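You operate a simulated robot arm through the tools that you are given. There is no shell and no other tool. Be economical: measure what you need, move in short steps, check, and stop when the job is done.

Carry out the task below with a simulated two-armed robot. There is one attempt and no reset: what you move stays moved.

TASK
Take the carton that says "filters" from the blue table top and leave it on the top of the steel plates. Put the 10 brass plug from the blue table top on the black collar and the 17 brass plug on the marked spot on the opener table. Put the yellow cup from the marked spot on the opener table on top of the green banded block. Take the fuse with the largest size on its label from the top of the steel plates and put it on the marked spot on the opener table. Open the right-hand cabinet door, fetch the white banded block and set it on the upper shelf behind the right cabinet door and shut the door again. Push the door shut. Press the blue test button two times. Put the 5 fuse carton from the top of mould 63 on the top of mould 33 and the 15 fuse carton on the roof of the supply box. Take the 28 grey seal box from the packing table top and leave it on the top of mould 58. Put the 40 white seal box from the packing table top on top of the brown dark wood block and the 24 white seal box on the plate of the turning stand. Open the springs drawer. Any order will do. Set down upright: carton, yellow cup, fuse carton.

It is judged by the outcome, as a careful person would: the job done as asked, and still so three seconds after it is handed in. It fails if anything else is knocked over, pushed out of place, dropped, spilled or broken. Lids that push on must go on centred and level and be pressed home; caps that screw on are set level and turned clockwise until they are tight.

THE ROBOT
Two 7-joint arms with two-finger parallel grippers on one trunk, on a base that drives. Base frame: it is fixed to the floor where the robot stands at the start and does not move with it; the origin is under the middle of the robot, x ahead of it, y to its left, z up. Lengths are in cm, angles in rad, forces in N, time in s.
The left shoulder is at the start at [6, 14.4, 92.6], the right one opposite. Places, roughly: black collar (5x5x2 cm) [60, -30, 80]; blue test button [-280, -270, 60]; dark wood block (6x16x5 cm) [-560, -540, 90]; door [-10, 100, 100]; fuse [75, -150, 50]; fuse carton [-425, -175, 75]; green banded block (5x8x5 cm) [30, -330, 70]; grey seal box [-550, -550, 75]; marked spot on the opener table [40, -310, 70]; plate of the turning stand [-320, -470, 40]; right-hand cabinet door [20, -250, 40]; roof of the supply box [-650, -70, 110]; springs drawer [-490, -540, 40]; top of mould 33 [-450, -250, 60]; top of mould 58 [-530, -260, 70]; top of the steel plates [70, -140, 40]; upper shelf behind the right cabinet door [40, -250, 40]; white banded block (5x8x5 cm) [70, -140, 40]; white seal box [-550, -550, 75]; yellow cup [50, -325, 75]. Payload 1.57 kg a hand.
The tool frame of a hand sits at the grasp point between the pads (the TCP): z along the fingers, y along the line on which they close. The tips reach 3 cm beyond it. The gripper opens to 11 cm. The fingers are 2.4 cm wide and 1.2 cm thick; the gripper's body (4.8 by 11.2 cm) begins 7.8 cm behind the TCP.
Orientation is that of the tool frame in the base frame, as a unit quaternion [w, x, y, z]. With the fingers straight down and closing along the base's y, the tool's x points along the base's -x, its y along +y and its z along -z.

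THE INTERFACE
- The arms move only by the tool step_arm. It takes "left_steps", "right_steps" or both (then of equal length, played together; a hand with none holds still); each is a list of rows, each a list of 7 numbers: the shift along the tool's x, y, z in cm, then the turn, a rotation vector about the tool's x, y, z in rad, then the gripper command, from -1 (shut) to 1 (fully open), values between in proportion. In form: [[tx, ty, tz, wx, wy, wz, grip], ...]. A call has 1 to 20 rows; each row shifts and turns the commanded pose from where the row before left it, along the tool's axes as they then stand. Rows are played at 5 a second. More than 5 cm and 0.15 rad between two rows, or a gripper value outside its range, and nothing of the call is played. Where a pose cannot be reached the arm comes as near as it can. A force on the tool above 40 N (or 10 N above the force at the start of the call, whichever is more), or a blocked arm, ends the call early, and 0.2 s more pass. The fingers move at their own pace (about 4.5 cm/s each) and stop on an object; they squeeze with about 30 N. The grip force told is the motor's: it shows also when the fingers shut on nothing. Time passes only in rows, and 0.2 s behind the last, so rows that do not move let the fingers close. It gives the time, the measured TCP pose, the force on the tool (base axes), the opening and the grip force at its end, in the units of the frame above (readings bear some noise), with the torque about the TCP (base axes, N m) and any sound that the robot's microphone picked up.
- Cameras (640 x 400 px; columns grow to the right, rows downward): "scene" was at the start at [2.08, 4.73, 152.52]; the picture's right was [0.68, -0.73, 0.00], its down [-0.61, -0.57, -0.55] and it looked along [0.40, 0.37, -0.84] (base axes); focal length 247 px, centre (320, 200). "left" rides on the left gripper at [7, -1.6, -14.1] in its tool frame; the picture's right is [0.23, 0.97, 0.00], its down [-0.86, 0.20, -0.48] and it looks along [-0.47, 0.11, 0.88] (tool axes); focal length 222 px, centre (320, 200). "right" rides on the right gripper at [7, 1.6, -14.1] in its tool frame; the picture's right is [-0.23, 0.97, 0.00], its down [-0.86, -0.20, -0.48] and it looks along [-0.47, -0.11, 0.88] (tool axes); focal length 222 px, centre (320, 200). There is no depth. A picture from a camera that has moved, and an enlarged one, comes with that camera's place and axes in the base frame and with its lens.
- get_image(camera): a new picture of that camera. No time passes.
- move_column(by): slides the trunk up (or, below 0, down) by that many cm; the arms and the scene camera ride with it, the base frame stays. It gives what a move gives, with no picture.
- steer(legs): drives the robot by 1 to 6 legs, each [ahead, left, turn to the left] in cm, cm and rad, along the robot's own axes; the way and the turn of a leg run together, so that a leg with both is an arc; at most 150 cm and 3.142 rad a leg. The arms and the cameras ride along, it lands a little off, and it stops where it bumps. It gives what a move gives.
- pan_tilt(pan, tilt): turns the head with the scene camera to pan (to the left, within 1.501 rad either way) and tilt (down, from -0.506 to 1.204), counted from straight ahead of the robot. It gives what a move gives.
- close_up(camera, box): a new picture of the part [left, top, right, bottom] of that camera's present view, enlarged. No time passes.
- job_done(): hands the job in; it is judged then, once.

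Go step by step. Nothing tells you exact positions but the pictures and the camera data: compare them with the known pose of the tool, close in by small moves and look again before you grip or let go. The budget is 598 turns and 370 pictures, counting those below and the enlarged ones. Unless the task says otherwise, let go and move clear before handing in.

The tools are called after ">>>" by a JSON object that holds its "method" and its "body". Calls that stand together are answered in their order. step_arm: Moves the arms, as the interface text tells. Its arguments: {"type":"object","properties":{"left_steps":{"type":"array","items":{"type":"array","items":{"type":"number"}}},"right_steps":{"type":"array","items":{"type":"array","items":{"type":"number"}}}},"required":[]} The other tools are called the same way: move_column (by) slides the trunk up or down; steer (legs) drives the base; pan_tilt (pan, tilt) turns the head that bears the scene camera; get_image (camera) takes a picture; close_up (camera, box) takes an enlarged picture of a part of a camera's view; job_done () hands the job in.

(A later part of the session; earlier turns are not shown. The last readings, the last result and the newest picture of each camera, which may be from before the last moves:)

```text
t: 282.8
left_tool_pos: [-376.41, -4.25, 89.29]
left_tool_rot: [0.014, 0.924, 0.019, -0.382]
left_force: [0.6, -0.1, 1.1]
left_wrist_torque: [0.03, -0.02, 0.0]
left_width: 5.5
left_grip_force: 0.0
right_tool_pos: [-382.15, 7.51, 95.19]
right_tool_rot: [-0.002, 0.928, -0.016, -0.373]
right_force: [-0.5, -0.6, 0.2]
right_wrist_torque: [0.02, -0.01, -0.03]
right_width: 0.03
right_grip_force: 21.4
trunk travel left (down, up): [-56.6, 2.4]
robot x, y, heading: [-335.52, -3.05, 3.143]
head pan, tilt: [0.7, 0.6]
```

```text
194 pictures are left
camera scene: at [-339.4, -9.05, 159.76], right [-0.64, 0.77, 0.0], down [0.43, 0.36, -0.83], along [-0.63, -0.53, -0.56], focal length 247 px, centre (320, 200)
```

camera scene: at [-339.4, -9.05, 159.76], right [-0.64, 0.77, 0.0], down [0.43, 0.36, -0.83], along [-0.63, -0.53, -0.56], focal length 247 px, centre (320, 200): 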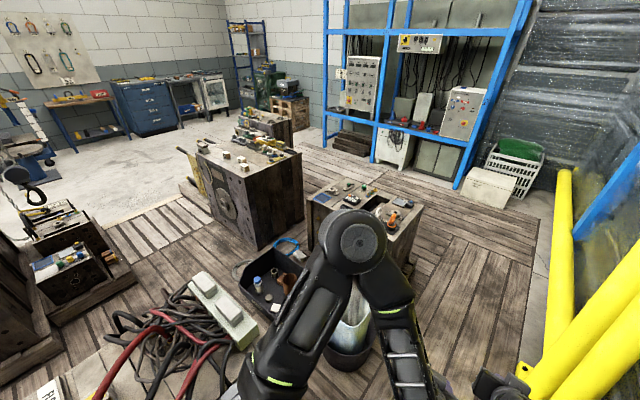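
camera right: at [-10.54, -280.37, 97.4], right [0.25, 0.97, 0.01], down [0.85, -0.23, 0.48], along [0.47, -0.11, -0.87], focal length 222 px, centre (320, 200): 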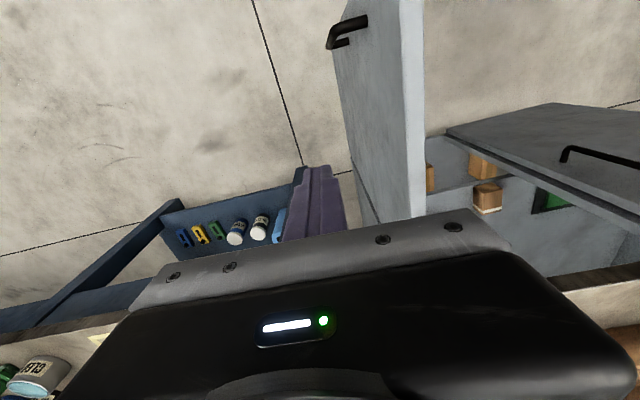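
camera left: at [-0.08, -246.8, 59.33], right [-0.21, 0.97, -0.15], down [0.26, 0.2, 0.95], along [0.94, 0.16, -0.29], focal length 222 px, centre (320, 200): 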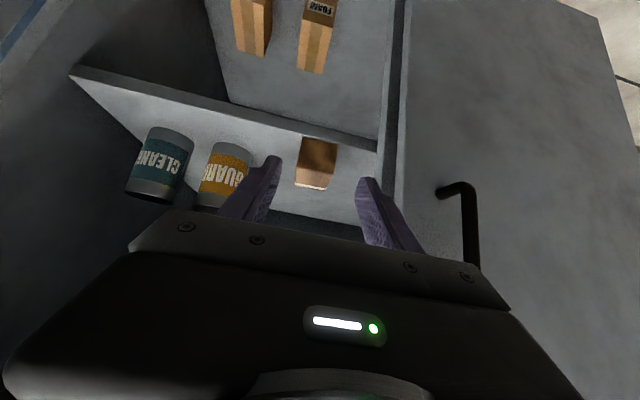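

>>> {"method": "pan_tilt", "body": {"pan": 1.2, "tilt": 0.75}}

>>> {"method": "get_image", "body": {"camera": "scene"}}

```text
t: 283.7
left_tool_pos: [-376.36, -4.34, 89.21]
left_tool_rot: [0.014, 0.924, 0.019, -0.382]
left_force: [0.3, -0.2, -0.4]
left_wrist_torque: [-0.01, 0.0, -0.03]
left_width: 5.49
left_grip_force: 0.0
right_tool_pos: [-382.03, 7.31, 95.23]
right_tool_rot: [-0.001, 0.928, -0.015, -0.373]
right_force: [-0.1, -0.3, 0.3]
right_wrist_torque: [-0.03, -0.01, -0.01]
right_width: 0.0
right_grip_force: 21.9
trunk travel left (down, up): [-56.6, 2.4]
robot x, y, heading: [-335.58, -3.32, 3.14]
head pan, tilt: [1.201, 0.75]
```

```text
193 pictures are left
camera scene: at [-335.64, -11.08, 158.47], right [-0.93, 0.36, 0.0], down [0.25, 0.64, -0.73], along [-0.27, -0.68, -0.68], focal length 247 px, centre (320, 200)
```

scene: 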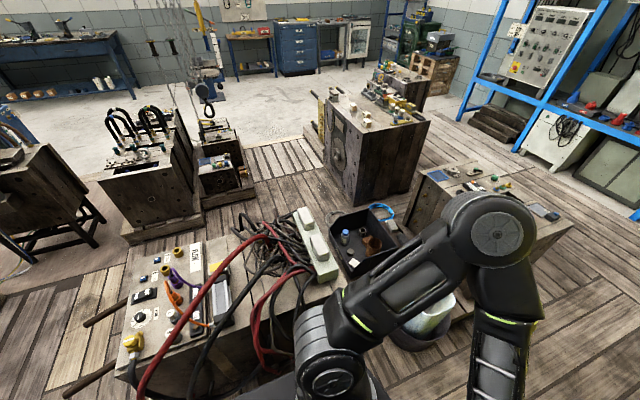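

>>> {"method": "steer", "body": {"legs": [[-150, 0, 0], [-150, 0, 0], [0, 20, 0]]}}

>>> {"method": "steer", "body": {"legs": [[0, 0, 1.571]]}}

>>> {"method": "pan_tilt", "body": {"pan": 0.0, "tilt": 0.5}}

>>> {"method": "get_image", "body": {"camera": "scene"}}

```text
t: 299.4
left_tool_pos: [-76.22, -25.38, 89.24]
left_tool_rot: [0.011, 0.924, 0.012, -0.381]
left_force: [0.4, 0.4, 0.4]
left_wrist_torque: [0.02, 0.01, -0.03]
left_width: 5.5
left_grip_force: 0.1
right_tool_pos: [-81.82, -13.77, 95.26]
right_tool_rot: [-0.005, 0.928, -0.023, -0.372]
right_force: [0.4, -1.1, 0.1]
right_wrist_torque: [0.04, 0.03, -0.02]
right_width: 0.01
right_grip_force: 21.2
trunk travel left (down, up): [-56.6, 2.4]
robot x, y, heading: [-35.52, -24.72, 3.125]
head pan, tilt: [1.201, 0.75]
```

```text
t: 303.6
left_tool_pos: [-34.75, -65.85, 89.23]
left_tool_rot: [0.278, 0.643, 0.665, -0.261]
left_force: [-0.6, -0.2, 0.1]
left_wrist_torque: [0.06, 0.03, 0.02]
left_width: 5.5
left_grip_force: 0.0
right_tool_pos: [-46.44, -71.36, 95.17]
right_tool_rot: [0.261, 0.67, 0.642, -0.266]
right_force: [1.2, 0.2, -0.1]
right_wrist_torque: [-0.01, 0.0, 0.0]
right_width: 0.0
right_grip_force: 20.9
trunk travel left (down, up): [-56.6, 2.4]
robot x, y, heading: [-35.49, -25.1, -1.578]
head pan, tilt: [1.201, 0.75]
```

```text
t: 305.0
left_tool_pos: [-34.81, -65.77, 89.39]
left_tool_rot: [0.278, 0.643, 0.664, -0.261]
left_force: [-0.2, -0.3, 0.8]
left_wrist_torque: [0.02, 0.01, 0.04]
left_width: 5.49
left_grip_force: 0.1
right_tool_pos: [-46.41, -71.44, 95.18]
right_tool_rot: [0.262, 0.669, 0.643, -0.265]
right_force: [-0.1, 0.1, 0.0]
right_wrist_torque: [0.03, 0.01, 0.0]
right_width: 0.0
right_grip_force: 22.0
trunk travel left (down, up): [-56.6, 2.4]
robot x, y, heading: [-35.33, -24.94, -1.575]
head pan, tilt: [0.0, 0.499]
```

```text
192 pictures are left
camera scene: at [-35.57, -31.15, 160.67], right [-1.0, 0.01, 0.0], down [0.0, 0.48, -0.88], along [0.0, -0.88, -0.48], focal length 247 px, centre (320, 200)
```

scene: 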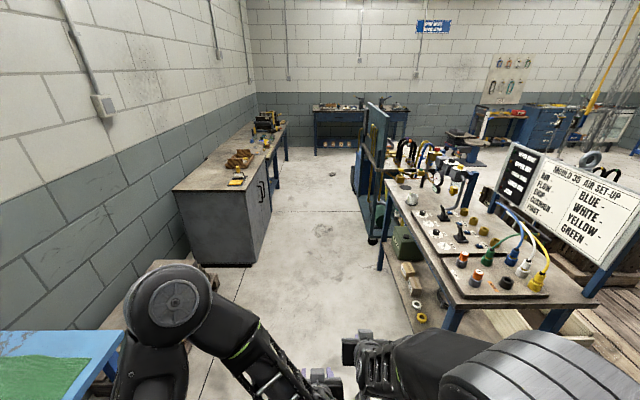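

>>> {"method": "steer", "body": {"legs": [[150, 0, 0.004], [150, 0, 0]]}}

>>> {"method": "get_image", "body": {"camera": "scene"}}

>>> {"method": "pan_tilt", "body": {"pan": -0.9, "tilt": 0.4}}

>>> {"method": "get_image", "body": {"camera": "scene"}}

```text
t: 319.4
left_tool_pos: [-32.93, -365.21, 89.3]
left_tool_rot: [0.281, 0.637, 0.67, -0.258]
left_force: [-0.6, 0.8, -0.1]
left_wrist_torque: [0.01, -0.01, -0.01]
left_width: 5.49
left_grip_force: 0.1
right_tool_pos: [-44.63, -371.05, 95.31]
right_tool_rot: [0.264, 0.664, 0.648, -0.264]
right_force: [-0.4, -0.6, -0.5]
right_wrist_torque: [0.01, -0.01, 0.0]
right_width: 0.0
right_grip_force: 20.8
trunk travel left (down, up): [-56.6, 2.4]
robot x, y, heading: [-34.42, -324.46, -1.564]
head pan, tilt: [0.0, 0.499]
```

```text
191 pictures are left
camera scene: at [-34.39, -330.53, 160.67], right [-1.0, -0.01, 0.0], down [-0.01, 0.48, -0.88], along [0.01, -0.88, -0.48], focal length 247 px, centre (320, 200)
```

scene: 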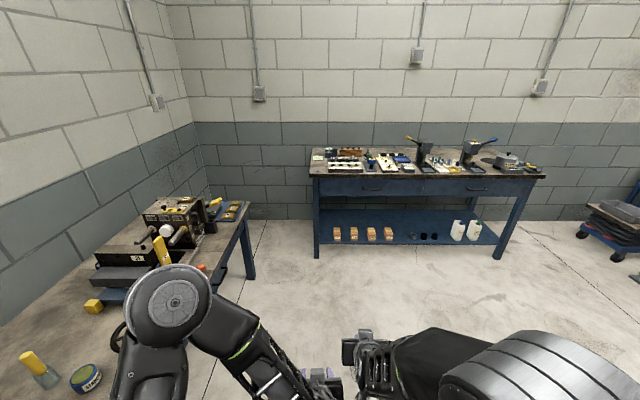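

```text
t: 320.6
left_tool_pos: [-33.08, -365.26, 89.25]
left_tool_rot: [0.279, 0.638, 0.67, -0.258]
left_force: [-0.4, 0.1, 0.5]
left_wrist_torque: [0.0, 0.02, 0.0]
left_width: 5.5
left_grip_force: 0.1
right_tool_pos: [-44.54, -370.93, 95.16]
right_tool_rot: [0.263, 0.664, 0.648, -0.263]
right_force: [0.5, 0.1, -0.1]
right_wrist_torque: [-0.03, -0.05, 0.0]
right_width: 0.0
right_grip_force: 21.0
trunk travel left (down, up): [-56.6, 2.4]
robot x, y, heading: [-34.43, -324.39, -1.562]
head pan, tilt: [-0.901, 0.4]
```

```text
190 pictures are left
camera scene: at [-41.68, -327.24, 161.58], right [-0.63, 0.78, 0.0], down [0.3, 0.25, -0.92], along [-0.72, -0.58, -0.39], focal length 247 px, centre (320, 200)
```

scene: 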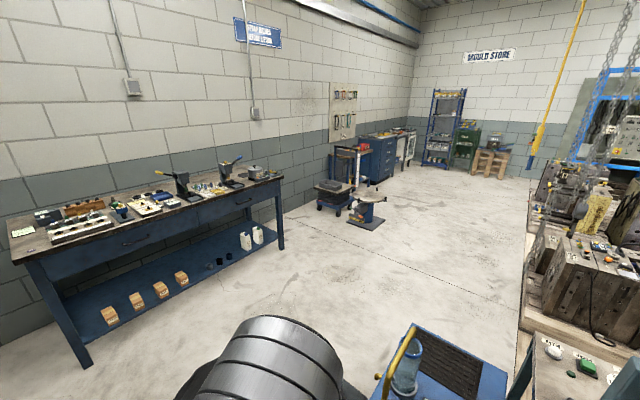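

>>> {"method": "steer", "body": {"legs": [[50, 0, 0], [0, 0, -1.578], [150, 0, 0]]}}

>>> {"method": "pan_tilt", "body": {"pan": -0.6, "tilt": 0.5}}

>>> {"method": "get_image", "body": {"camera": "scene"}}

```text
t: 329.4
left_tool_pos: [-94.31, -375.3, 89.36]
left_tool_rot: [0.014, 0.924, 0.018, -0.383]
left_force: [0.7, -1.1, 0.4]
left_wrist_torque: [0.0, -0.02, -0.01]
left_width: 5.49
left_grip_force: 0.0
right_tool_pos: [-99.93, -363.71, 95.4]
right_tool_rot: [-0.002, 0.927, -0.017, -0.375]
right_force: [1.4, 0.5, 0.7]
right_wrist_torque: [0.04, 0.04, 0.02]
right_width: 0.01
right_grip_force: 21.6
trunk travel left (down, up): [-56.6, 2.4]
robot x, y, heading: [-53.48, -374.53, 3.141]
head pan, tilt: [-0.901, 0.4]
stopped in leg 3: the robot was blocked; the commanded pose is now the measured one
```

```text
t: 330.2
left_tool_pos: [-94.42, -375.45, 89.27]
left_tool_rot: [0.014, 0.924, 0.018, -0.382]
left_force: [0.0, -0.7, 0.3]
left_wrist_torque: [0.0, -0.01, 0.0]
left_width: 5.48
left_grip_force: 0.0
right_tool_pos: [-100.12, -363.57, 95.24]
right_tool_rot: [-0.001, 0.927, -0.017, -0.374]
right_force: [-0.5, 0.0, 0.0]
right_wrist_torque: [0.02, 0.04, 0.01]
right_width: 0.02
right_grip_force: 21.3
trunk travel left (down, up): [-56.6, 2.4]
robot x, y, heading: [-53.41, -374.68, 3.141]
head pan, tilt: [-0.6, 0.499]
```

```text
189 pictures are left
camera scene: at [-58.14, -369.34, 160.67], right [0.57, 0.82, 0.0], down [0.39, -0.27, -0.88], along [-0.72, 0.5, -0.48], focal length 247 px, centre (320, 200)
```

scene: 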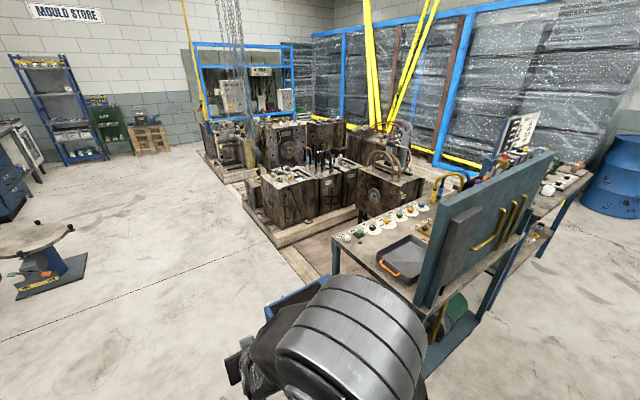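

>>> {"method": "steer", "body": {"legs": [[-5, 0, 0], [0, 40, 0], [150, 0, 0], [100, 0, 0]]}}

>>> {"method": "pan_tilt", "body": {"pan": -0.7, "tilt": 0.5}}

>>> {"method": "get_image", "body": {"camera": "scene"}}

```text
t: 345.0
left_tool_pos: [-338.36, -416.33, 89.33]
left_tool_rot: [0.017, 0.924, 0.024, -0.381]
left_force: [-0.2, 0.1, 0.9]
left_wrist_torque: [-0.03, 0.02, 0.01]
left_width: 5.49
left_grip_force: 0.0
right_tool_pos: [-344.17, -404.64, 95.24]
right_tool_rot: [0.001, 0.927, -0.012, -0.374]
right_force: [-0.1, 0.5, -0.8]
right_wrist_torque: [0.0, 0.01, 0.0]
right_width: 0.01
right_grip_force: 21.5
trunk travel left (down, up): [-56.6, 2.4]
robot x, y, heading: [-297.39, -414.91, -3.134]
head pan, tilt: [-0.6, 0.499]
```

```text
t: 345.7
left_tool_pos: [-338.27, -416.37, 89.19]
left_tool_rot: [0.016, 0.924, 0.023, -0.382]
left_force: [-0.4, -1.0, 1.1]
left_wrist_torque: [0.02, -0.01, -0.01]
left_width: 5.5
left_grip_force: 0.1
right_tool_pos: [-344.14, -404.64, 95.19]
right_tool_rot: [0.0, 0.928, -0.012, -0.372]
right_force: [1.1, 0.5, 0.0]
right_wrist_torque: [0.01, 0.03, 0.01]
right_width: 0.01
right_grip_force: 21.0
trunk travel left (down, up): [-56.6, 2.4]
robot x, y, heading: [-297.38, -414.83, -3.124]
head pan, tilt: [-0.7, 0.499]
```

```text
188 pictures are left
camera scene: at [-301.65, -409.16, 160.67], right [0.64, 0.77, 0.0], down [0.37, -0.3, -0.88], along [-0.68, 0.56, -0.48], focal length 247 px, centre (320, 200)
```

scene: 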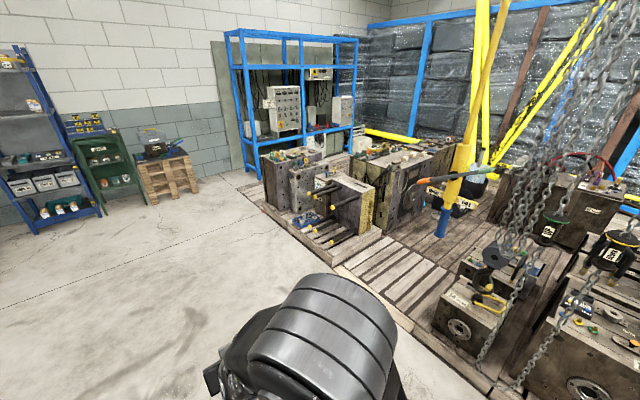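

>>> {"method": "close_up", "body": {"camera": "scene", "box": [250, 120, 460, 260]}}

>>> {"method": "close_up", "body": {"camera": "scene", "box": [430, 150, 640, 400]}}

>>> {"method": "close_up", "body": {"camera": "scene", "box": [220, 20, 380, 160]}}

```text
2.86 times, centred on (355, 190) of scene
camera zoom: at [-301.65, -409.16, 160.67], right [0.64, 0.77, 0.0], down [0.37, -0.3, -0.88], along [-0.68, 0.56, -0.48], focal length 706 px, centre (220, 229)
```

zoom: 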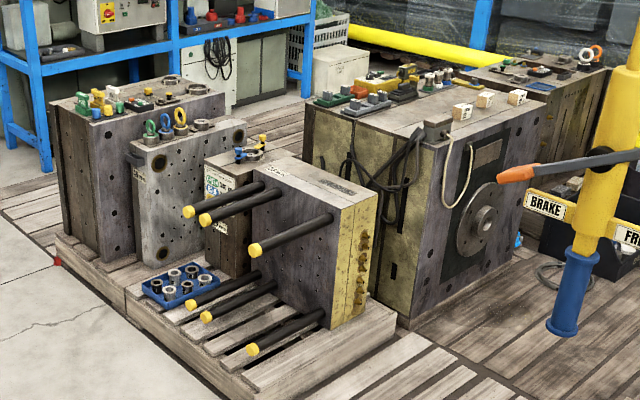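

```text
1.60 times, centred on (535, 275) of scene
camera zoom: at [-301.65, -409.16, 160.67], right [0.64, 0.77, 0.0], down [0.37, -0.3, -0.88], along [-0.68, 0.56, -0.48], focal length 395 px, centre (-24, 80)
```

zoom: 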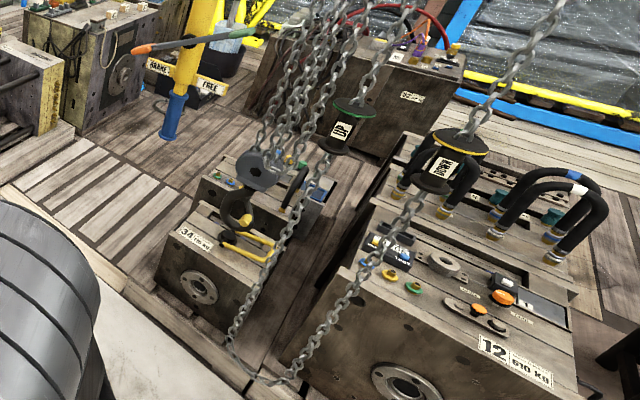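

```text
2.86 times, centred on (300, 90) of scene
camera zoom: at [-301.65, -409.16, 160.67], right [0.64, 0.77, 0.0], down [0.37, -0.3, -0.88], along [-0.68, 0.56, -0.48], focal length 706 px, centre (377, 514)
```

zoom: 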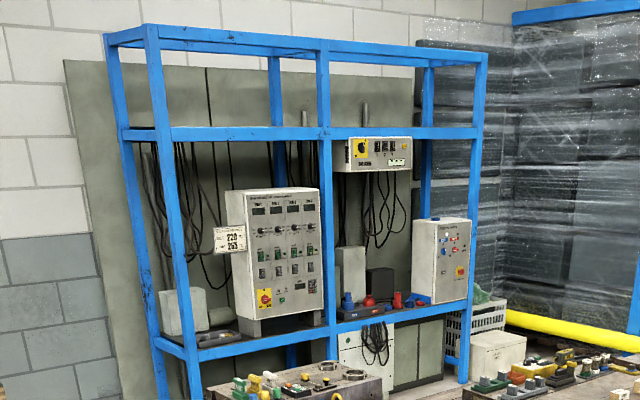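

>>> {"method": "pan_tilt", "body": {"pan": -1.3, "tilt": 0.6}}

>>> {"method": "get_image", "body": {"camera": "scene"}}

```text
t: 346.7
left_tool_pos: [-338.4, -416.23, 89.18]
left_tool_rot: [0.016, 0.924, 0.023, -0.381]
left_force: [-0.3, 0.9, -0.5]
left_wrist_torque: [-0.08, 0.04, -0.01]
left_width: 5.51
left_grip_force: 0.1
right_tool_pos: [-344.09, -404.6, 95.23]
right_tool_rot: [0.001, 0.928, -0.012, -0.373]
right_force: [0.1, -0.2, -0.3]
right_wrist_torque: [-0.03, 0.0, 0.0]
right_width: 0.0
right_grip_force: 21.3
trunk travel left (down, up): [-56.6, 2.4]
robot x, y, heading: [-297.47, -414.83, -3.131]
head pan, tilt: [-1.3, 0.6]
```

```text
184 pictures are left
camera scene: at [-297.08, -406.46, 159.76], right [0.96, 0.28, 0.0], down [0.16, -0.54, -0.83], along [-0.23, 0.79, -0.56], focal length 247 px, centre (320, 200)
```

scene: 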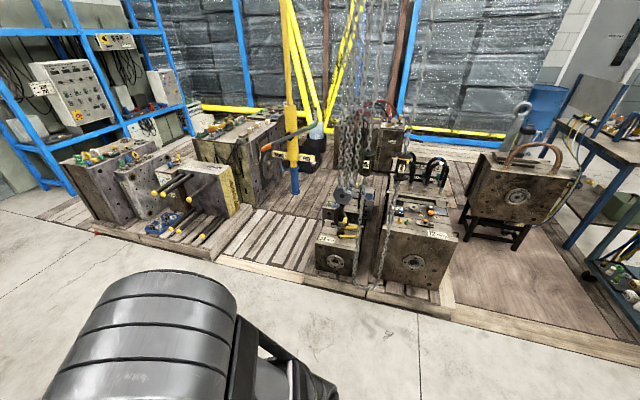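

>>> {"method": "close_up", "body": {"camera": "scene", "box": [130, 110, 350, 290]}}

>>> {"method": "close_up", "body": {"camera": "scene", "box": [310, 110, 470, 310]}}

```text
2.22 times, centred on (240, 200) of scene
camera zoom: at [-297.08, -406.46, 159.76], right [0.96, 0.28, 0.0], down [0.16, -0.54, -0.83], along [-0.23, 0.79, -0.56], focal length 549 px, centre (498, 200)
```

zoom: 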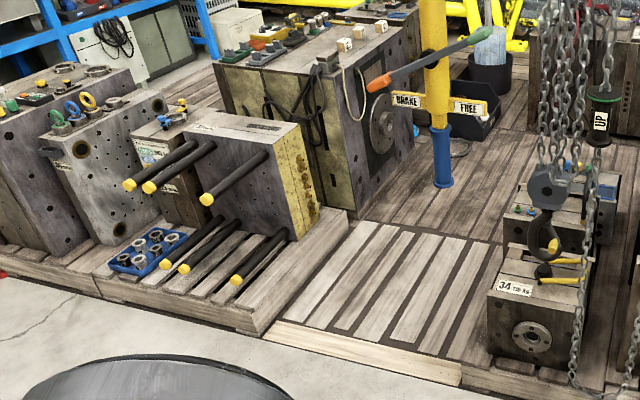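

```text
2.00 times, centred on (390, 210) of scene
camera zoom: at [-297.08, -406.46, 159.76], right [0.96, 0.28, 0.0], down [0.16, -0.54, -0.83], along [-0.23, 0.79, -0.56], focal length 494 px, centre (180, 180)
```

zoom: 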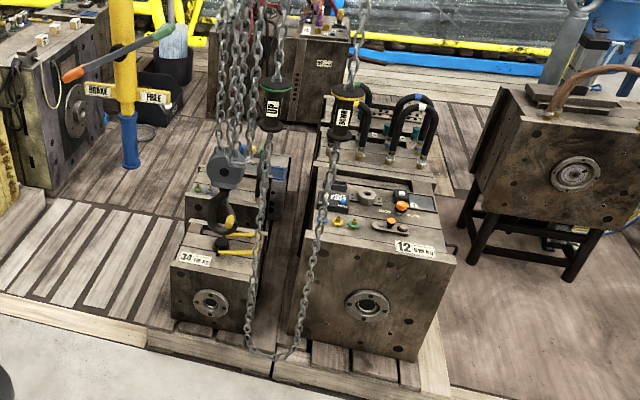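

>>> {"method": "steer", "body": {"legs": [[0, 0, -1.58], [60, 0, 0], [0, -25, 0]]}}

>>> {"method": "pan_tilt", "body": {"pan": 0.0, "tilt": 0.75}}

>>> {"method": "get_image", "body": {"camera": "scene"}}

```text
t: 355.3
left_tool_pos: [-272.3, -315.29, 89.33]
left_tool_rot: [-0.261, 0.663, -0.644, -0.279]
left_force: [-0.1, -0.1, 0.4]
left_wrist_torque: [0.0, 0.03, -0.02]
left_width: 5.49
left_grip_force: 0.1
right_tool_pos: [-260.5, -309.8, 95.27]
right_tool_rot: [0.266, -0.641, 0.671, 0.262]
right_force: [0.1, -0.1, 1.1]
right_wrist_torque: [0.02, 0.04, 0.02]
right_width: 0.0
right_grip_force: 21.3
trunk travel left (down, up): [-56.6, 2.4]
robot x, y, heading: [-271.66, -356.4, 1.559]
head pan, tilt: [-1.3, 0.6]
```

```text
t: 356.8
left_tool_pos: [-272.41, -315.22, 89.34]
left_tool_rot: [-0.261, 0.664, -0.643, -0.279]
left_force: [0.3, 0.1, 0.7]
left_wrist_torque: [-0.01, 0.01, 0.0]
left_width: 5.51
left_grip_force: 0.1
right_tool_pos: [-260.49, -309.73, 95.28]
right_tool_rot: [0.267, -0.641, 0.671, 0.261]
right_force: [0.5, 0.4, -1.0]
right_wrist_torque: [0.0, 0.01, -0.02]
right_width: 0.0
right_grip_force: 21.5
trunk travel left (down, up): [-56.6, 2.4]
robot x, y, heading: [-271.77, -356.22, 1.558]
head pan, tilt: [0.0, 0.75]
```

```text
181 pictures are left
camera scene: at [-271.83, -350.93, 158.47], right [1.0, -0.01, 0.0], down [-0.01, -0.68, -0.73], along [0.01, 0.73, -0.68], focal length 247 px, centre (320, 200)
```

scene: 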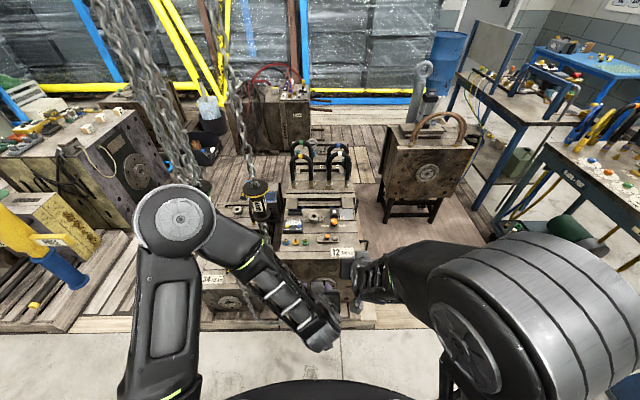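

>>> {"method": "close_up", "body": {"camera": "scene", "box": [270, 190, 370, 270]}}

>>> {"method": "get_image", "body": {"camera": "right"}}

```text
5.00 times, centred on (320, 230) of scene
camera zoom: at [-271.83, -350.93, 158.47], right [1.0, -0.01, 0.0], down [-0.01, -0.68, -0.73], along [0.01, 0.73, -0.68], focal length 1235 px, centre (320, 50)
```

zoom: 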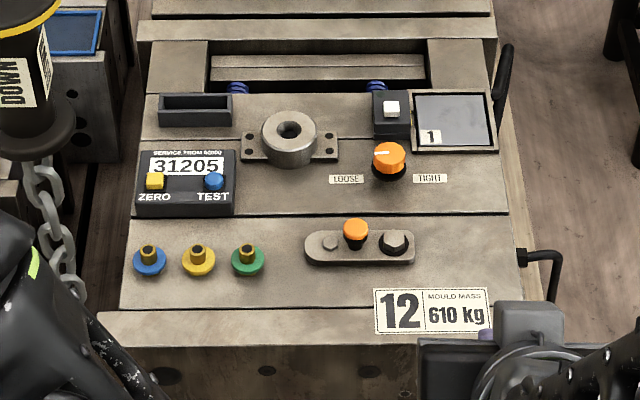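

```text
179 pictures are left
camera right: at [-262.81, -324.45, 100.64], right [-0.96, 0.2, 0.17], down [0.22, 0.28, 0.94], along [0.15, 0.94, -0.31], focal length 222 px, centre (320, 200)
```

right: 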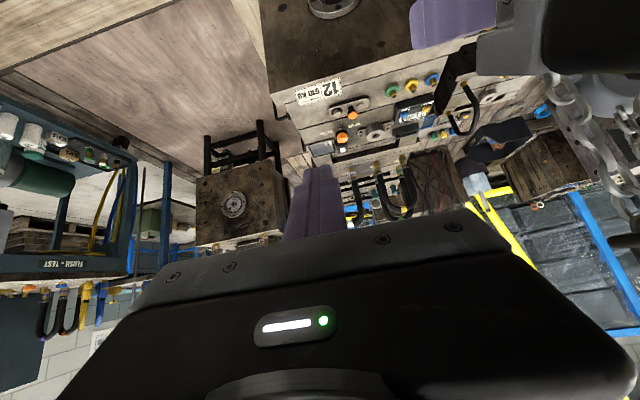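

>>> {"method": "step_arm", "body": {"left_steps": [[2.8, 2, -2.8, 0, 0, 0, 0], [2.8, 2, -2.8, 0, 0, 0, 0], [2.8, 2, -2.8, 0, 0, 0, 0]]}}

>>> {"method": "steer", "body": {"legs": [[0, -20, 0.012], [28, 0, 0]]}}

>>> {"method": "get_image", "body": {"camera": "scene"}}

>>> {"method": "get_image", "body": {"camera": "right"}}

```text
t: 357.5
left_tool_pos: [-271.1, -320.45, 88.04]
left_tool_rot: [-0.264, 0.665, -0.637, -0.288]
left_force: [-0.1, -0.1, 0.3]
left_wrist_torque: [-0.05, -0.03, -0.01]
left_width: 5.52
left_grip_force: 0.1
left hand out of reach, approached as far as the arm can: row 1, 2, 3
right_tool_pos: [-260.57, -309.77, 95.32]
right_tool_rot: [0.266, -0.641, 0.671, 0.26]
right_force: [-0.6, -0.6, -0.1]
right_wrist_torque: [-0.03, 0.0, -0.03]
right_width: 0.0
right_grip_force: 21.2
trunk travel left (down, up): [-56.6, 2.4]
robot x, y, heading: [-271.9, -355.52, 1.561]
head pan, tilt: [0.0, 0.75]
stopped in row 3 (left hand): the force on the tool passed its limit (the readings are from after the stop); the commanded pose is now the measured one
```

```text
t: 360.6
left_tool_pos: [-251.46, -292.61, 88.03]
left_tool_rot: [-0.262, 0.668, -0.634, -0.29]
left_force: [-1.0, 1.4, 0.9]
left_wrist_torque: [-0.16, -0.05, 0.03]
left_width: 5.49
left_grip_force: 0.0
right_tool_pos: [-240.98, -281.76, 95.21]
right_tool_rot: [0.266, -0.643, 0.669, 0.262]
right_force: [0.2, 0.2, 0.4]
right_wrist_torque: [-0.03, -0.02, 0.05]
right_width: 0.0
right_grip_force: 21.6
trunk travel left (down, up): [-56.6, 2.4]
robot x, y, heading: [-251.58, -328.61, 1.572]
head pan, tilt: [0.0, 0.75]
```

```text
178 pictures are left
camera scene: at [-251.87, -323.01, 158.46], right [1.0, 0.0, 0.0], down [0.0, -0.68, -0.73], along [0.0, 0.73, -0.68], focal length 247 px, centre (320, 200)
```

scene: 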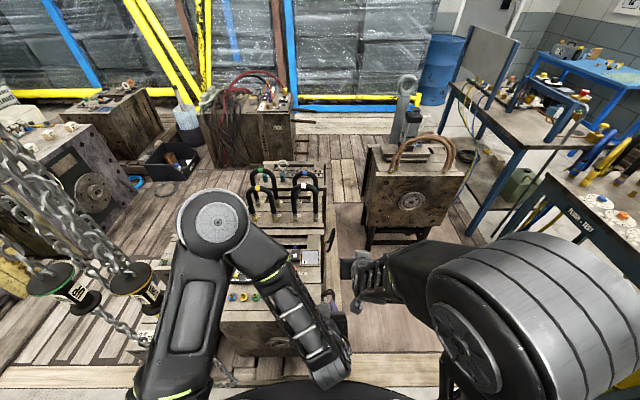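

```text
177 pictures are left
camera right: at [-243.06, -296.51, 100.61], right [-0.97, 0.2, 0.17], down [0.22, 0.28, 0.94], along [0.14, 0.94, -0.31], focal length 222 px, centre (320, 200)
```

right: 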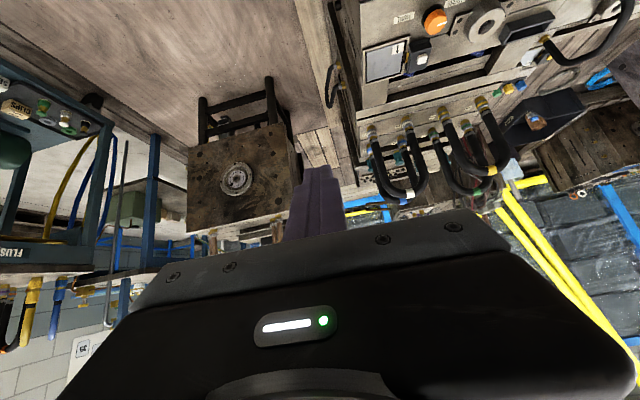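

>>> {"method": "steer", "body": {"legs": [[-50, 0, 0]]}}

>>> {"method": "step_arm", "body": {"left_steps": [[0, 4, 0, 0, 0, 0, 0], [0, 4, 0, 0, 0, 0, 0], [0, 4, 0, 0, 0, 0, 0], [0, 4, 0, 0, 0, 0, 0], [0, 4, 0, 0, 0, 0, 0], [0, 4, 0, 0, 0, 0, 0], [0, 4, 0, 0, 0, 0, 0], [0, 4, 0, 0, 0, 0, 0]]}}

>>> {"method": "get_image", "body": {"camera": "scene"}}

```text
t: 363.6
left_tool_pos: [-251.61, -342.51, 88.0]
left_tool_rot: [-0.262, 0.669, -0.632, -0.291]
left_force: [-0.4, 0.0, -0.3]
left_wrist_torque: [0.04, 0.01, 0.01]
left_width: 5.51
left_grip_force: 0.0
right_tool_pos: [-241.12, -331.69, 95.29]
right_tool_rot: [0.265, -0.645, 0.666, 0.264]
right_force: [-0.7, 0.6, 1.2]
right_wrist_torque: [0.01, 0.01, 0.0]
right_width: 0.0
right_grip_force: 20.7
trunk travel left (down, up): [-56.6, 2.4]
robot x, y, heading: [-251.96, -378.06, 1.576]
head pan, tilt: [0.0, 0.75]
```

```text
t: 365.4
left_tool_pos: [-270.58, -332.85, 82.25]
left_tool_rot: [-0.262, 0.669, -0.632, -0.291]
left_force: [0.6, 0.9, 0.0]
left_wrist_torque: [0.03, 0.01, 0.01]
left_width: 5.51
left_grip_force: 0.0
left hand out of reach, approached as far as the arm can: row 1, 2, 3, 4, 5, 6, 7, 8
right_tool_pos: [-241.05, -331.61, 95.19]
right_tool_rot: [0.265, -0.644, 0.668, 0.263]
right_force: [0.6, 0.4, 0.1]
right_wrist_torque: [0.0, 0.03, 0.01]
right_width: 0.0
right_grip_force: 21.5
trunk travel left (down, up): [-56.6, 2.4]
robot x, y, heading: [-251.95, -378.02, 1.571]
head pan, tilt: [0.0, 0.75]
```

```text
176 pictures are left
camera scene: at [-251.78, -372.86, 158.47], right [1.0, 0.0, 0.0], down [0.0, -0.68, -0.73], along [0.0, 0.73, -0.68], focal length 247 px, centre (320, 200)
```

scene: 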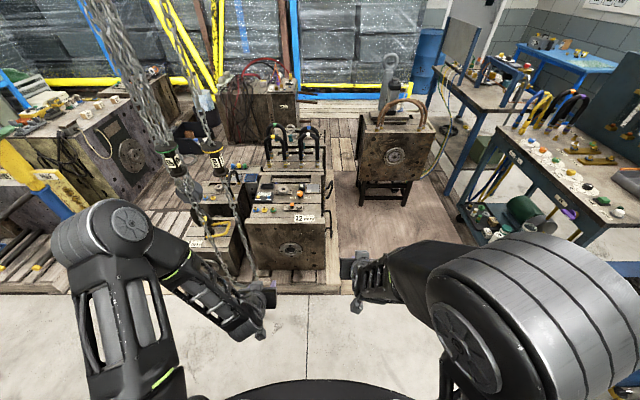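

>>> {"method": "step_arm", "body": {"left_steps": [[0, 0, 0, 0, 0.13, 0, 0], [0, 0, 0, 0, 0.13, 0, 0], [0, 0, 0, 0, 0.13, 0, 0], [0, 0, 0, 0, 0.13, 0, 0], [0, 0, 0, 0, 0.13, 0, 0], [0, 0, 0, 0, 0.13, 0, 0], [2, 3.5, -3, 0, 0, 0, 0], [2, 3.5, -3, 0, 0, 0, 0], [2, 3.5, -3, 0, 0, 0, 0], [2, 3.5, -3, 0, 0, 0, 0]]}}

>>> {"method": "get_image", "body": {"camera": "scene"}}

```text
refused: row 7 steps farther than a row can; nothing moved
```

```text
175 pictures are left
camera scene: at [-251.78, -372.86, 158.47], right [1.0, 0.0, 0.0], down [0.0, -0.68, -0.73], along [0.0, 0.73, -0.68], focal length 247 px, centre (320, 200)
```

scene: 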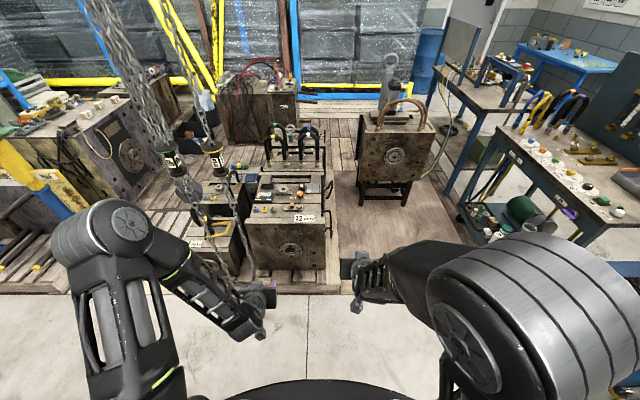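

>>> {"method": "step_arm", "body": {"left_steps": [[0, 0, 0, 0, 0.13, 0, 0], [0, 0, 0, 0, 0.13, 0, 0], [0, 0, 0, 0, 0.13, 0, 0], [0, 0, 0, 0, 0.13, 0, 0], [0, 0, 0, 0, 0.13, 0, 0], [0, 0, 0, 0, 0.13, 0, 0], [2, 3, -3, 0, 0, 0, 0], [2, 3, -3, 0, 0, 0, 0], [2, 3, -3, 0, 0, 0, 0], [2, 3, -3, 0, 0, 0, 0]]}}

>>> {"method": "get_image", "body": {"camera": "scene"}}

```text
t: 367.6
left_tool_pos: [-282.05, -341.87, 94.34]
left_tool_rot: [-0.002, 0.729, -0.684, -0.014]
left_force: [0.0, -0.5, -0.2]
left_wrist_torque: [0.0, -0.02, 0.0]
left_width: 5.5
left_grip_force: 0.1
right_tool_pos: [-241.17, -331.54, 95.27]
right_tool_rot: [0.266, -0.645, 0.667, 0.263]
right_force: [0.2, -0.2, -0.2]
right_wrist_torque: [-0.02, 0.0, 0.01]
right_width: 0.02
right_grip_force: 21.6
trunk travel left (down, up): [-56.6, 2.4]
robot x, y, heading: [-251.65, -378.12, 1.569]
head pan, tilt: [0.0, 0.75]
```

```text
174 pictures are left
camera scene: at [-251.91, -372.98, 158.47], right [1.0, 0.0, 0.0], down [0.0, -0.68, -0.73], along [0.0, 0.73, -0.68], focal length 247 px, centre (320, 200)
```

scene: 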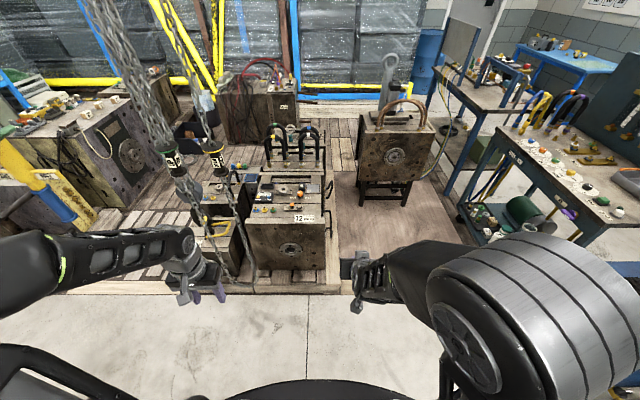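

>>> {"method": "steer", "body": {"legs": [[0, 10, 0], [28, 0, 0]]}}

>>> {"method": "step_arm", "body": {"right_steps": [[-1.2, 4, 1.2, 0, 0, 0, -1], [-1.2, 4, 1.2, 0, 0, 0, -1], [-1.5, 4, 1.5, 0, 0, 0, -1], [-1.5, 4, 1.5, 0, 0, 0, -1], [-1.5, 4, 1.5, 0, 0, 0, -1]]}}

>>> {"method": "get_image", "body": {"camera": "scene"}}

>>> {"method": "get_image", "body": {"camera": "right"}}

```text
t: 370.3
left_tool_pos: [-292.16, -313.62, 94.33]
left_tool_rot: [-0.001, 0.73, -0.683, -0.014]
left_force: [0.1, -0.2, 0.8]
left_wrist_torque: [-0.02, 0.01, 0.03]
left_width: 5.5
left_grip_force: 0.1
right_tool_pos: [-251.36, -303.3, 95.25]
right_tool_rot: [0.265, -0.645, 0.667, 0.262]
right_force: [0.4, 0.7, -0.5]
right_wrist_torque: [0.0, 0.01, -0.03]
right_width: 0.0
right_grip_force: 21.2
trunk travel left (down, up): [-56.6, 2.4]
robot x, y, heading: [-261.79, -349.82, 1.578]
head pan, tilt: [0.0, 0.75]
```

```text
t: 371.5
left_tool_pos: [-292.21, -313.68, 94.23]
left_tool_rot: [-0.002, 0.73, -0.683, -0.015]
left_force: [0.3, -0.3, -0.1]
left_wrist_torque: [-0.01, 0.0, -0.03]
left_width: 5.52
left_grip_force: 0.0
right_tool_pos: [-271.12, -293.12, 95.14]
right_tool_rot: [0.265, -0.645, 0.666, 0.263]
right_force: [-0.4, -0.3, -0.2]
right_wrist_torque: [-0.02, -0.01, -0.01]
right_width: 0.01
right_grip_force: 21.7
trunk travel left (down, up): [-56.6, 2.4]
robot x, y, heading: [-261.87, -349.88, 1.57]
head pan, tilt: [0.0, 0.75]
```

```text
173 pictures are left
camera scene: at [-262.08, -344.64, 158.47], right [1.0, 0.0, 0.0], down [0.0, -0.68, -0.73], along [0.0, 0.73, -0.68], focal length 247 px, centre (320, 200)
```

scene: 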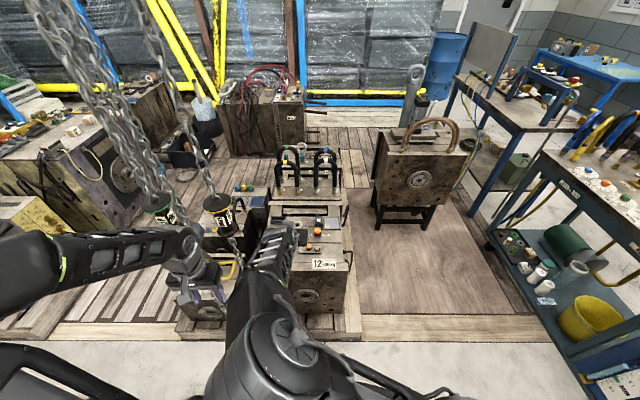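

```text
172 pictures are left
camera right: at [-273.18, -307.76, 100.65], right [-0.97, 0.19, 0.17], down [0.22, 0.28, 0.94], along [0.13, 0.94, -0.31], focal length 222 px, centre (320, 200)
```

right: 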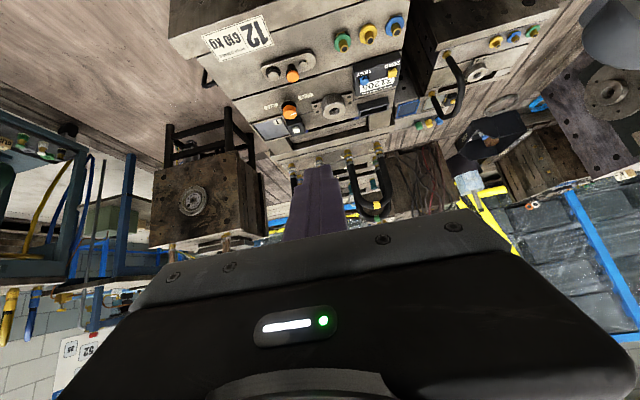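

>>> {"method": "step_arm", "body": {"left_steps": [[4, 0, 0, 0, 0, 0, 0], [4, 0, 0, 0, 0, 0, 0]]}}

>>> {"method": "steer", "body": {"legs": [[8, 0, 0]]}}

>>> {"method": "step_arm", "body": {"right_steps": [[1.46, 1.96, 3.8, 0, 0, 0, -1], [1.46, 1.96, 3.8, 0, 0, 0, -1], [1.46, 1.96, 3.8, 0, 0, 0, -1], [1.46, 1.96, 3.8, 0, 0, 0, -1], [1.0, 1.96, 2.8, 0, 0, 0, -1]]}}

>>> {"method": "get_image", "body": {"camera": "right"}}

>>> {"method": "close_up", "body": {"camera": "scene", "box": [230, 180, 370, 290]}}

```text
t: 372.1
left_tool_pos: [-291.84, -321.02, 94.23]
left_tool_rot: [-0.002, 0.73, -0.683, -0.014]
left_force: [0.4, 0.4, -0.2]
left_wrist_torque: [-0.02, -0.02, 0.01]
left_width: 5.49
left_grip_force: 0.0
left hand out of reach, approached as far as the arm can: row 2
right_tool_pos: [-271.08, -293.18, 95.31]
right_tool_rot: [0.265, -0.645, 0.666, 0.263]
right_force: [0.1, -0.3, -0.6]
right_wrist_torque: [0.02, -0.02, -0.01]
right_width: 0.01
right_grip_force: 21.2
trunk travel left (down, up): [-56.6, 2.4]
robot x, y, heading: [-262.16, -349.89, 1.571]
head pan, tilt: [0.0, 0.75]
```

```text
t: 373.1
left_tool_pos: [-291.89, -312.83, 94.35]
left_tool_rot: [-0.001, 0.73, -0.683, -0.013]
left_force: [0.5, 1.0, -0.9]
left_wrist_torque: [-0.05, -0.02, 0.03]
left_width: 5.51
left_grip_force: 0.0
right_tool_pos: [-271.17, -284.96, 95.17]
right_tool_rot: [0.265, -0.646, 0.666, 0.263]
right_force: [1.1, 0.3, -0.5]
right_wrist_torque: [0.0, 0.03, 0.0]
right_width: 0.01
right_grip_force: 21.3
trunk travel left (down, up): [-56.6, 2.4]
robot x, y, heading: [-261.64, -342.19, 1.576]
head pan, tilt: [0.0, 0.75]
```

```text
t: 374.4
left_tool_pos: [-292.01, -312.94, 94.27]
left_tool_rot: [-0.001, 0.73, -0.683, -0.012]
left_force: [-0.5, -0.2, -0.1]
left_wrist_torque: [-0.01, -0.01, -0.01]
left_width: 5.5
left_grip_force: 0.1
right_tool_pos: [-280.82, -277.2, 77.67]
right_tool_rot: [0.265, -0.645, 0.667, 0.263]
right_force: [-0.1, -0.2, -0.3]
right_wrist_torque: [-0.01, 0.02, 0.03]
right_width: 0.0
right_grip_force: 21.6
trunk travel left (down, up): [-56.6, 2.4]
robot x, y, heading: [-261.59, -342.24, 1.574]
head pan, tilt: [0.0, 0.75]
```

```text
171 pictures are left
camera right: at [-282.9, -291.93, 83.06], right [-0.97, 0.19, 0.17], down [0.22, 0.28, 0.94], along [0.13, 0.94, -0.31], focal length 222 px, centre (320, 200)
```

right: 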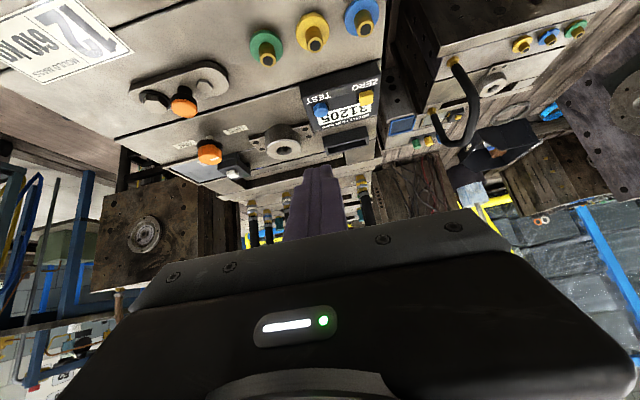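

```text
3.64 times, centred on (300, 235) of scene
camera zoom: at [-262.04, -336.59, 158.47], right [1.0, 0.0, 0.0], down [0.0, -0.68, -0.73], along [0.0, 0.73, -0.68], focal length 898 px, centre (393, 73)
```

zoom: 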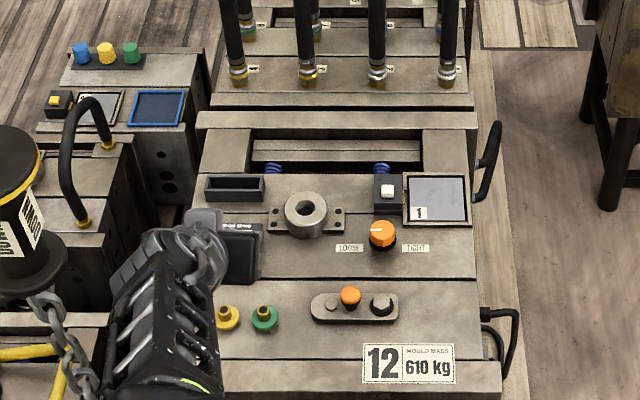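

>>> {"method": "step_arm", "body": {"right_steps": [[0.66, 0.45, 4.5, 0, 0, 0, -1], [0.66, 0.45, 4.5, 0, 0, 0, -1]]}}

>>> {"method": "get_image", "body": {"camera": "right"}}

```text
t: 374.9
left_tool_pos: [-291.9, -313.06, 94.28]
left_tool_rot: [-0.002, 0.73, -0.683, -0.013]
left_force: [0.4, 0.5, 0.8]
left_wrist_torque: [0.03, 0.0, 0.02]
left_width: 5.49
left_grip_force: 0.2
right_tool_pos: [-281.31, -273.39, 72.22]
right_tool_rot: [0.265, -0.646, 0.666, 0.264]
right_force: [0.1, 0.0, -0.2]
right_wrist_torque: [-0.02, 0.01, -0.04]
right_width: 0.01
right_grip_force: 21.2
right hand out of reach, approached as far as the arm can: row 2
trunk travel left (down, up): [-56.6, 2.4]
robot x, y, heading: [-261.81, -342.2, 1.571]
head pan, tilt: [0.0, 0.75]
```

```text
169 pictures are left
camera right: at [-283.46, -288.1, 77.61], right [-0.97, 0.19, 0.17], down [0.22, 0.28, 0.94], along [0.13, 0.94, -0.31], focal length 222 px, centre (320, 200)
```

right: 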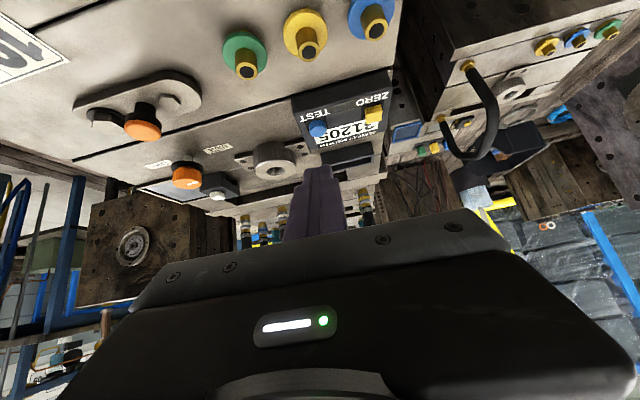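

>>> {"method": "move_column", "body": {"by": -5}}

>>> {"method": "step_arm", "body": {"right_steps": [[-0.5, 0.4, 0.5, 0, 0, 0, -1]]}}

>>> {"method": "get_image", "body": {"camera": "right"}}

```text
t: 375.9
left_tool_pos: [-291.91, -312.86, 89.25]
left_tool_rot: [-0.001, 0.73, -0.683, -0.014]
left_force: [0.1, -0.1, -0.7]
left_wrist_torque: [-0.04, -0.02, 0.01]
left_width: 5.5
left_grip_force: 0.0
right_tool_pos: [-281.45, -273.35, 67.22]
right_tool_rot: [0.264, -0.646, 0.666, 0.264]
right_force: [0.5, 0.0, -0.8]
right_wrist_torque: [0.01, -0.02, -0.02]
right_width: 0.0
right_grip_force: 21.1
trunk travel left (down, up): [-51.6, 7.4]
robot x, y, heading: [-261.75, -341.91, 1.576]
head pan, tilt: [0.0, 0.75]
```

```text
t: 376.3
left_tool_pos: [-291.85, -312.99, 89.36]
left_tool_rot: [-0.001, 0.73, -0.683, -0.014]
left_force: [-0.1, -0.5, 0.4]
left_wrist_torque: [-0.02, -0.01, -0.02]
left_width: 5.51
left_grip_force: 0.1
right_tool_pos: [-280.99, -272.73, 67.08]
right_tool_rot: [0.265, -0.645, 0.666, 0.265]
right_force: [0.2, -1.0, 0.1]
right_wrist_torque: [0.0, 0.01, 0.02]
right_width: 0.0
right_grip_force: 21.5
right hand out of reach, approached as far as the arm can: row 1
trunk travel left (down, up): [-51.6, 7.4]
robot x, y, heading: [-261.86, -341.86, 1.572]
head pan, tilt: [0.0, 0.75]
```

```text
168 pictures are left
camera right: at [-283.12, -287.41, 72.57], right [-0.97, 0.19, 0.17], down [0.22, 0.28, 0.94], along [0.13, 0.94, -0.31], focal length 222 px, centre (320, 200)
```

right: 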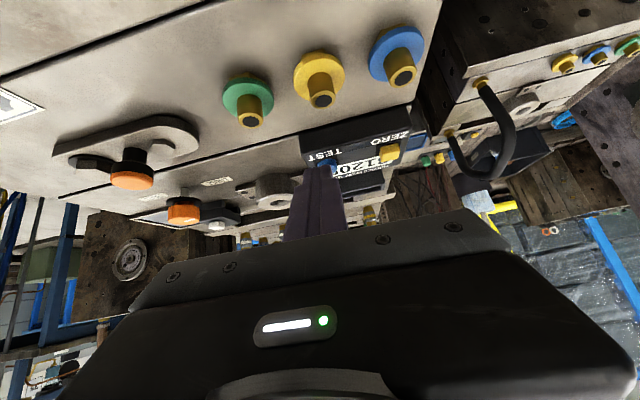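

>>> {"method": "step_arm", "body": {"right_steps": [[0.35, 0.3, 0.35, 0, 0, 0, -1], [0.35, 0, 0.35, 0, 0, 0, -1], [0.35, 0, 0.35, 0, 0, 0, -1], [0.35, 0, 0.35, 0, 0, 0, -1]]}}

>>> {"method": "get_image", "body": {"camera": "right"}}

```text
t: 377.3
left_tool_pos: [-291.95, -313.0, 89.25]
left_tool_rot: [-0.001, 0.73, -0.683, -0.013]
left_force: [-0.3, 0.0, 0.7]
left_wrist_torque: [-0.01, 0.02, 0.03]
left_width: 5.48
left_grip_force: 0.0
right_tool_pos: [-280.74, -273.07, 65.66]
right_tool_rot: [0.265, -0.645, 0.667, 0.263]
right_force: [-0.2, -0.7, 0.5]
right_wrist_torque: [-0.02, 0.01, 0.02]
right_width: 0.03
right_grip_force: 21.8
right hand out of reach, approached as far as the arm can: row 1, 3
trunk travel left (down, up): [-51.6, 7.4]
robot x, y, heading: [-261.81, -342.19, 1.578]
head pan, tilt: [0.0, 0.75]
```

```text
167 pictures are left
camera right: at [-282.79, -287.69, 71.07], right [-0.97, 0.19, 0.17], down [0.22, 0.28, 0.94], along [0.13, 0.94, -0.31], focal length 222 px, centre (320, 200)
```

right: 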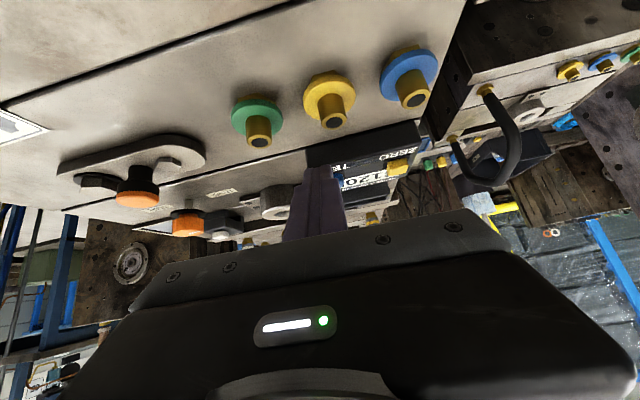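

>>> {"method": "step_arm", "body": {"right_steps": [[-2.1, 0, -2.1, 0, 0, 0, -1]]}}

>>> {"method": "steer", "body": {"legs": [[4, 0, 0]]}}

>>> {"method": "get_image", "body": {"camera": "right"}}

```text
t: 377.7
left_tool_pos: [-291.91, -312.96, 89.36]
left_tool_rot: [-0.001, 0.73, -0.683, -0.014]
left_force: [0.6, -0.2, -0.3]
left_wrist_torque: [-0.01, -0.03, 0.02]
left_width: 5.49
left_grip_force: 0.0
right_tool_pos: [-280.85, -272.99, 68.63]
right_tool_rot: [0.264, -0.646, 0.666, 0.263]
right_force: [0.6, -0.6, -0.5]
right_wrist_torque: [0.02, 0.04, 0.01]
right_width: 0.0
right_grip_force: 21.4
trunk travel left (down, up): [-51.6, 7.4]
robot x, y, heading: [-261.93, -342.06, 1.574]
head pan, tilt: [0.0, 0.75]
```

```text
t: 378.6
left_tool_pos: [-292.02, -308.87, 89.3]
left_tool_rot: [-0.002, 0.73, -0.683, -0.014]
left_force: [0.1, 0.2, -0.8]
left_wrist_torque: [-0.01, 0.0, 0.0]
left_width: 5.5
left_grip_force: 0.0
right_tool_pos: [-280.82, -268.72, 68.51]
right_tool_rot: [0.264, -0.646, 0.666, 0.263]
right_force: [0.1, 0.0, 0.1]
right_wrist_torque: [-0.01, 0.02, 0.03]
right_width: 0.02
right_grip_force: 22.0
trunk travel left (down, up): [-51.6, 7.4]
robot x, y, heading: [-261.61, -338.05, 1.58]
head pan, tilt: [0.0, 0.75]
```

```text
166 pictures are left
camera right: at [-282.93, -283.45, 73.93], right [-0.97, 0.19, 0.17], down [0.22, 0.28, 0.94], along [0.13, 0.94, -0.31], focal length 222 px, centre (320, 200)
```

right: 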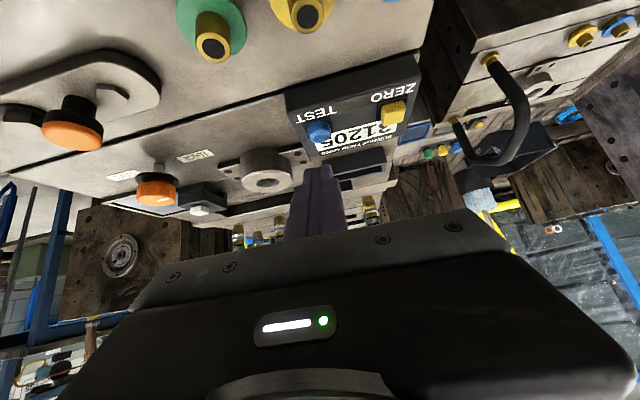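

>>> {"method": "step_arm", "body": {"right_steps": [[2.6, 1.1, -2.6, 0, 0, 0, -1]]}}

>>> {"method": "close_up", "body": {"camera": "right", "box": [260, 100, 400, 240]}}

```text
t: 378.9
left_tool_pos: [-292.07, -308.88, 89.22]
left_tool_rot: [-0.002, 0.73, -0.683, -0.014]
left_force: [-0.4, -0.5, 0.3]
left_wrist_torque: [0.0, 0.02, 0.02]
left_width: 5.5
left_grip_force: 0.0
right_tool_pos: [-282.08, -272.53, 68.73]
right_tool_rot: [0.265, -0.646, 0.666, 0.263]
right_force: [-0.3, -0.5, 0.5]
right_wrist_torque: [-0.02, 0.02, 0.01]
right_width: 0.01
right_grip_force: 21.3
trunk travel left (down, up): [-51.6, 7.4]
robot x, y, heading: [-261.82, -338.31, 1.578]
head pan, tilt: [0.0, 0.75]
```

```text
2.86 times, centred on (330, 170) of right
camera zoom: at [-284.13, -287.2, 74.14], right [-0.97, 0.19, 0.17], down [0.22, 0.28, 0.94], along [0.13, 0.94, -0.31], focal length 635 px, centre (291, 286)
```

zoom: 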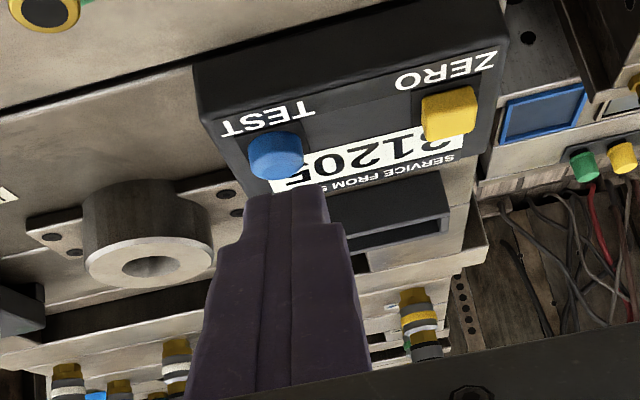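

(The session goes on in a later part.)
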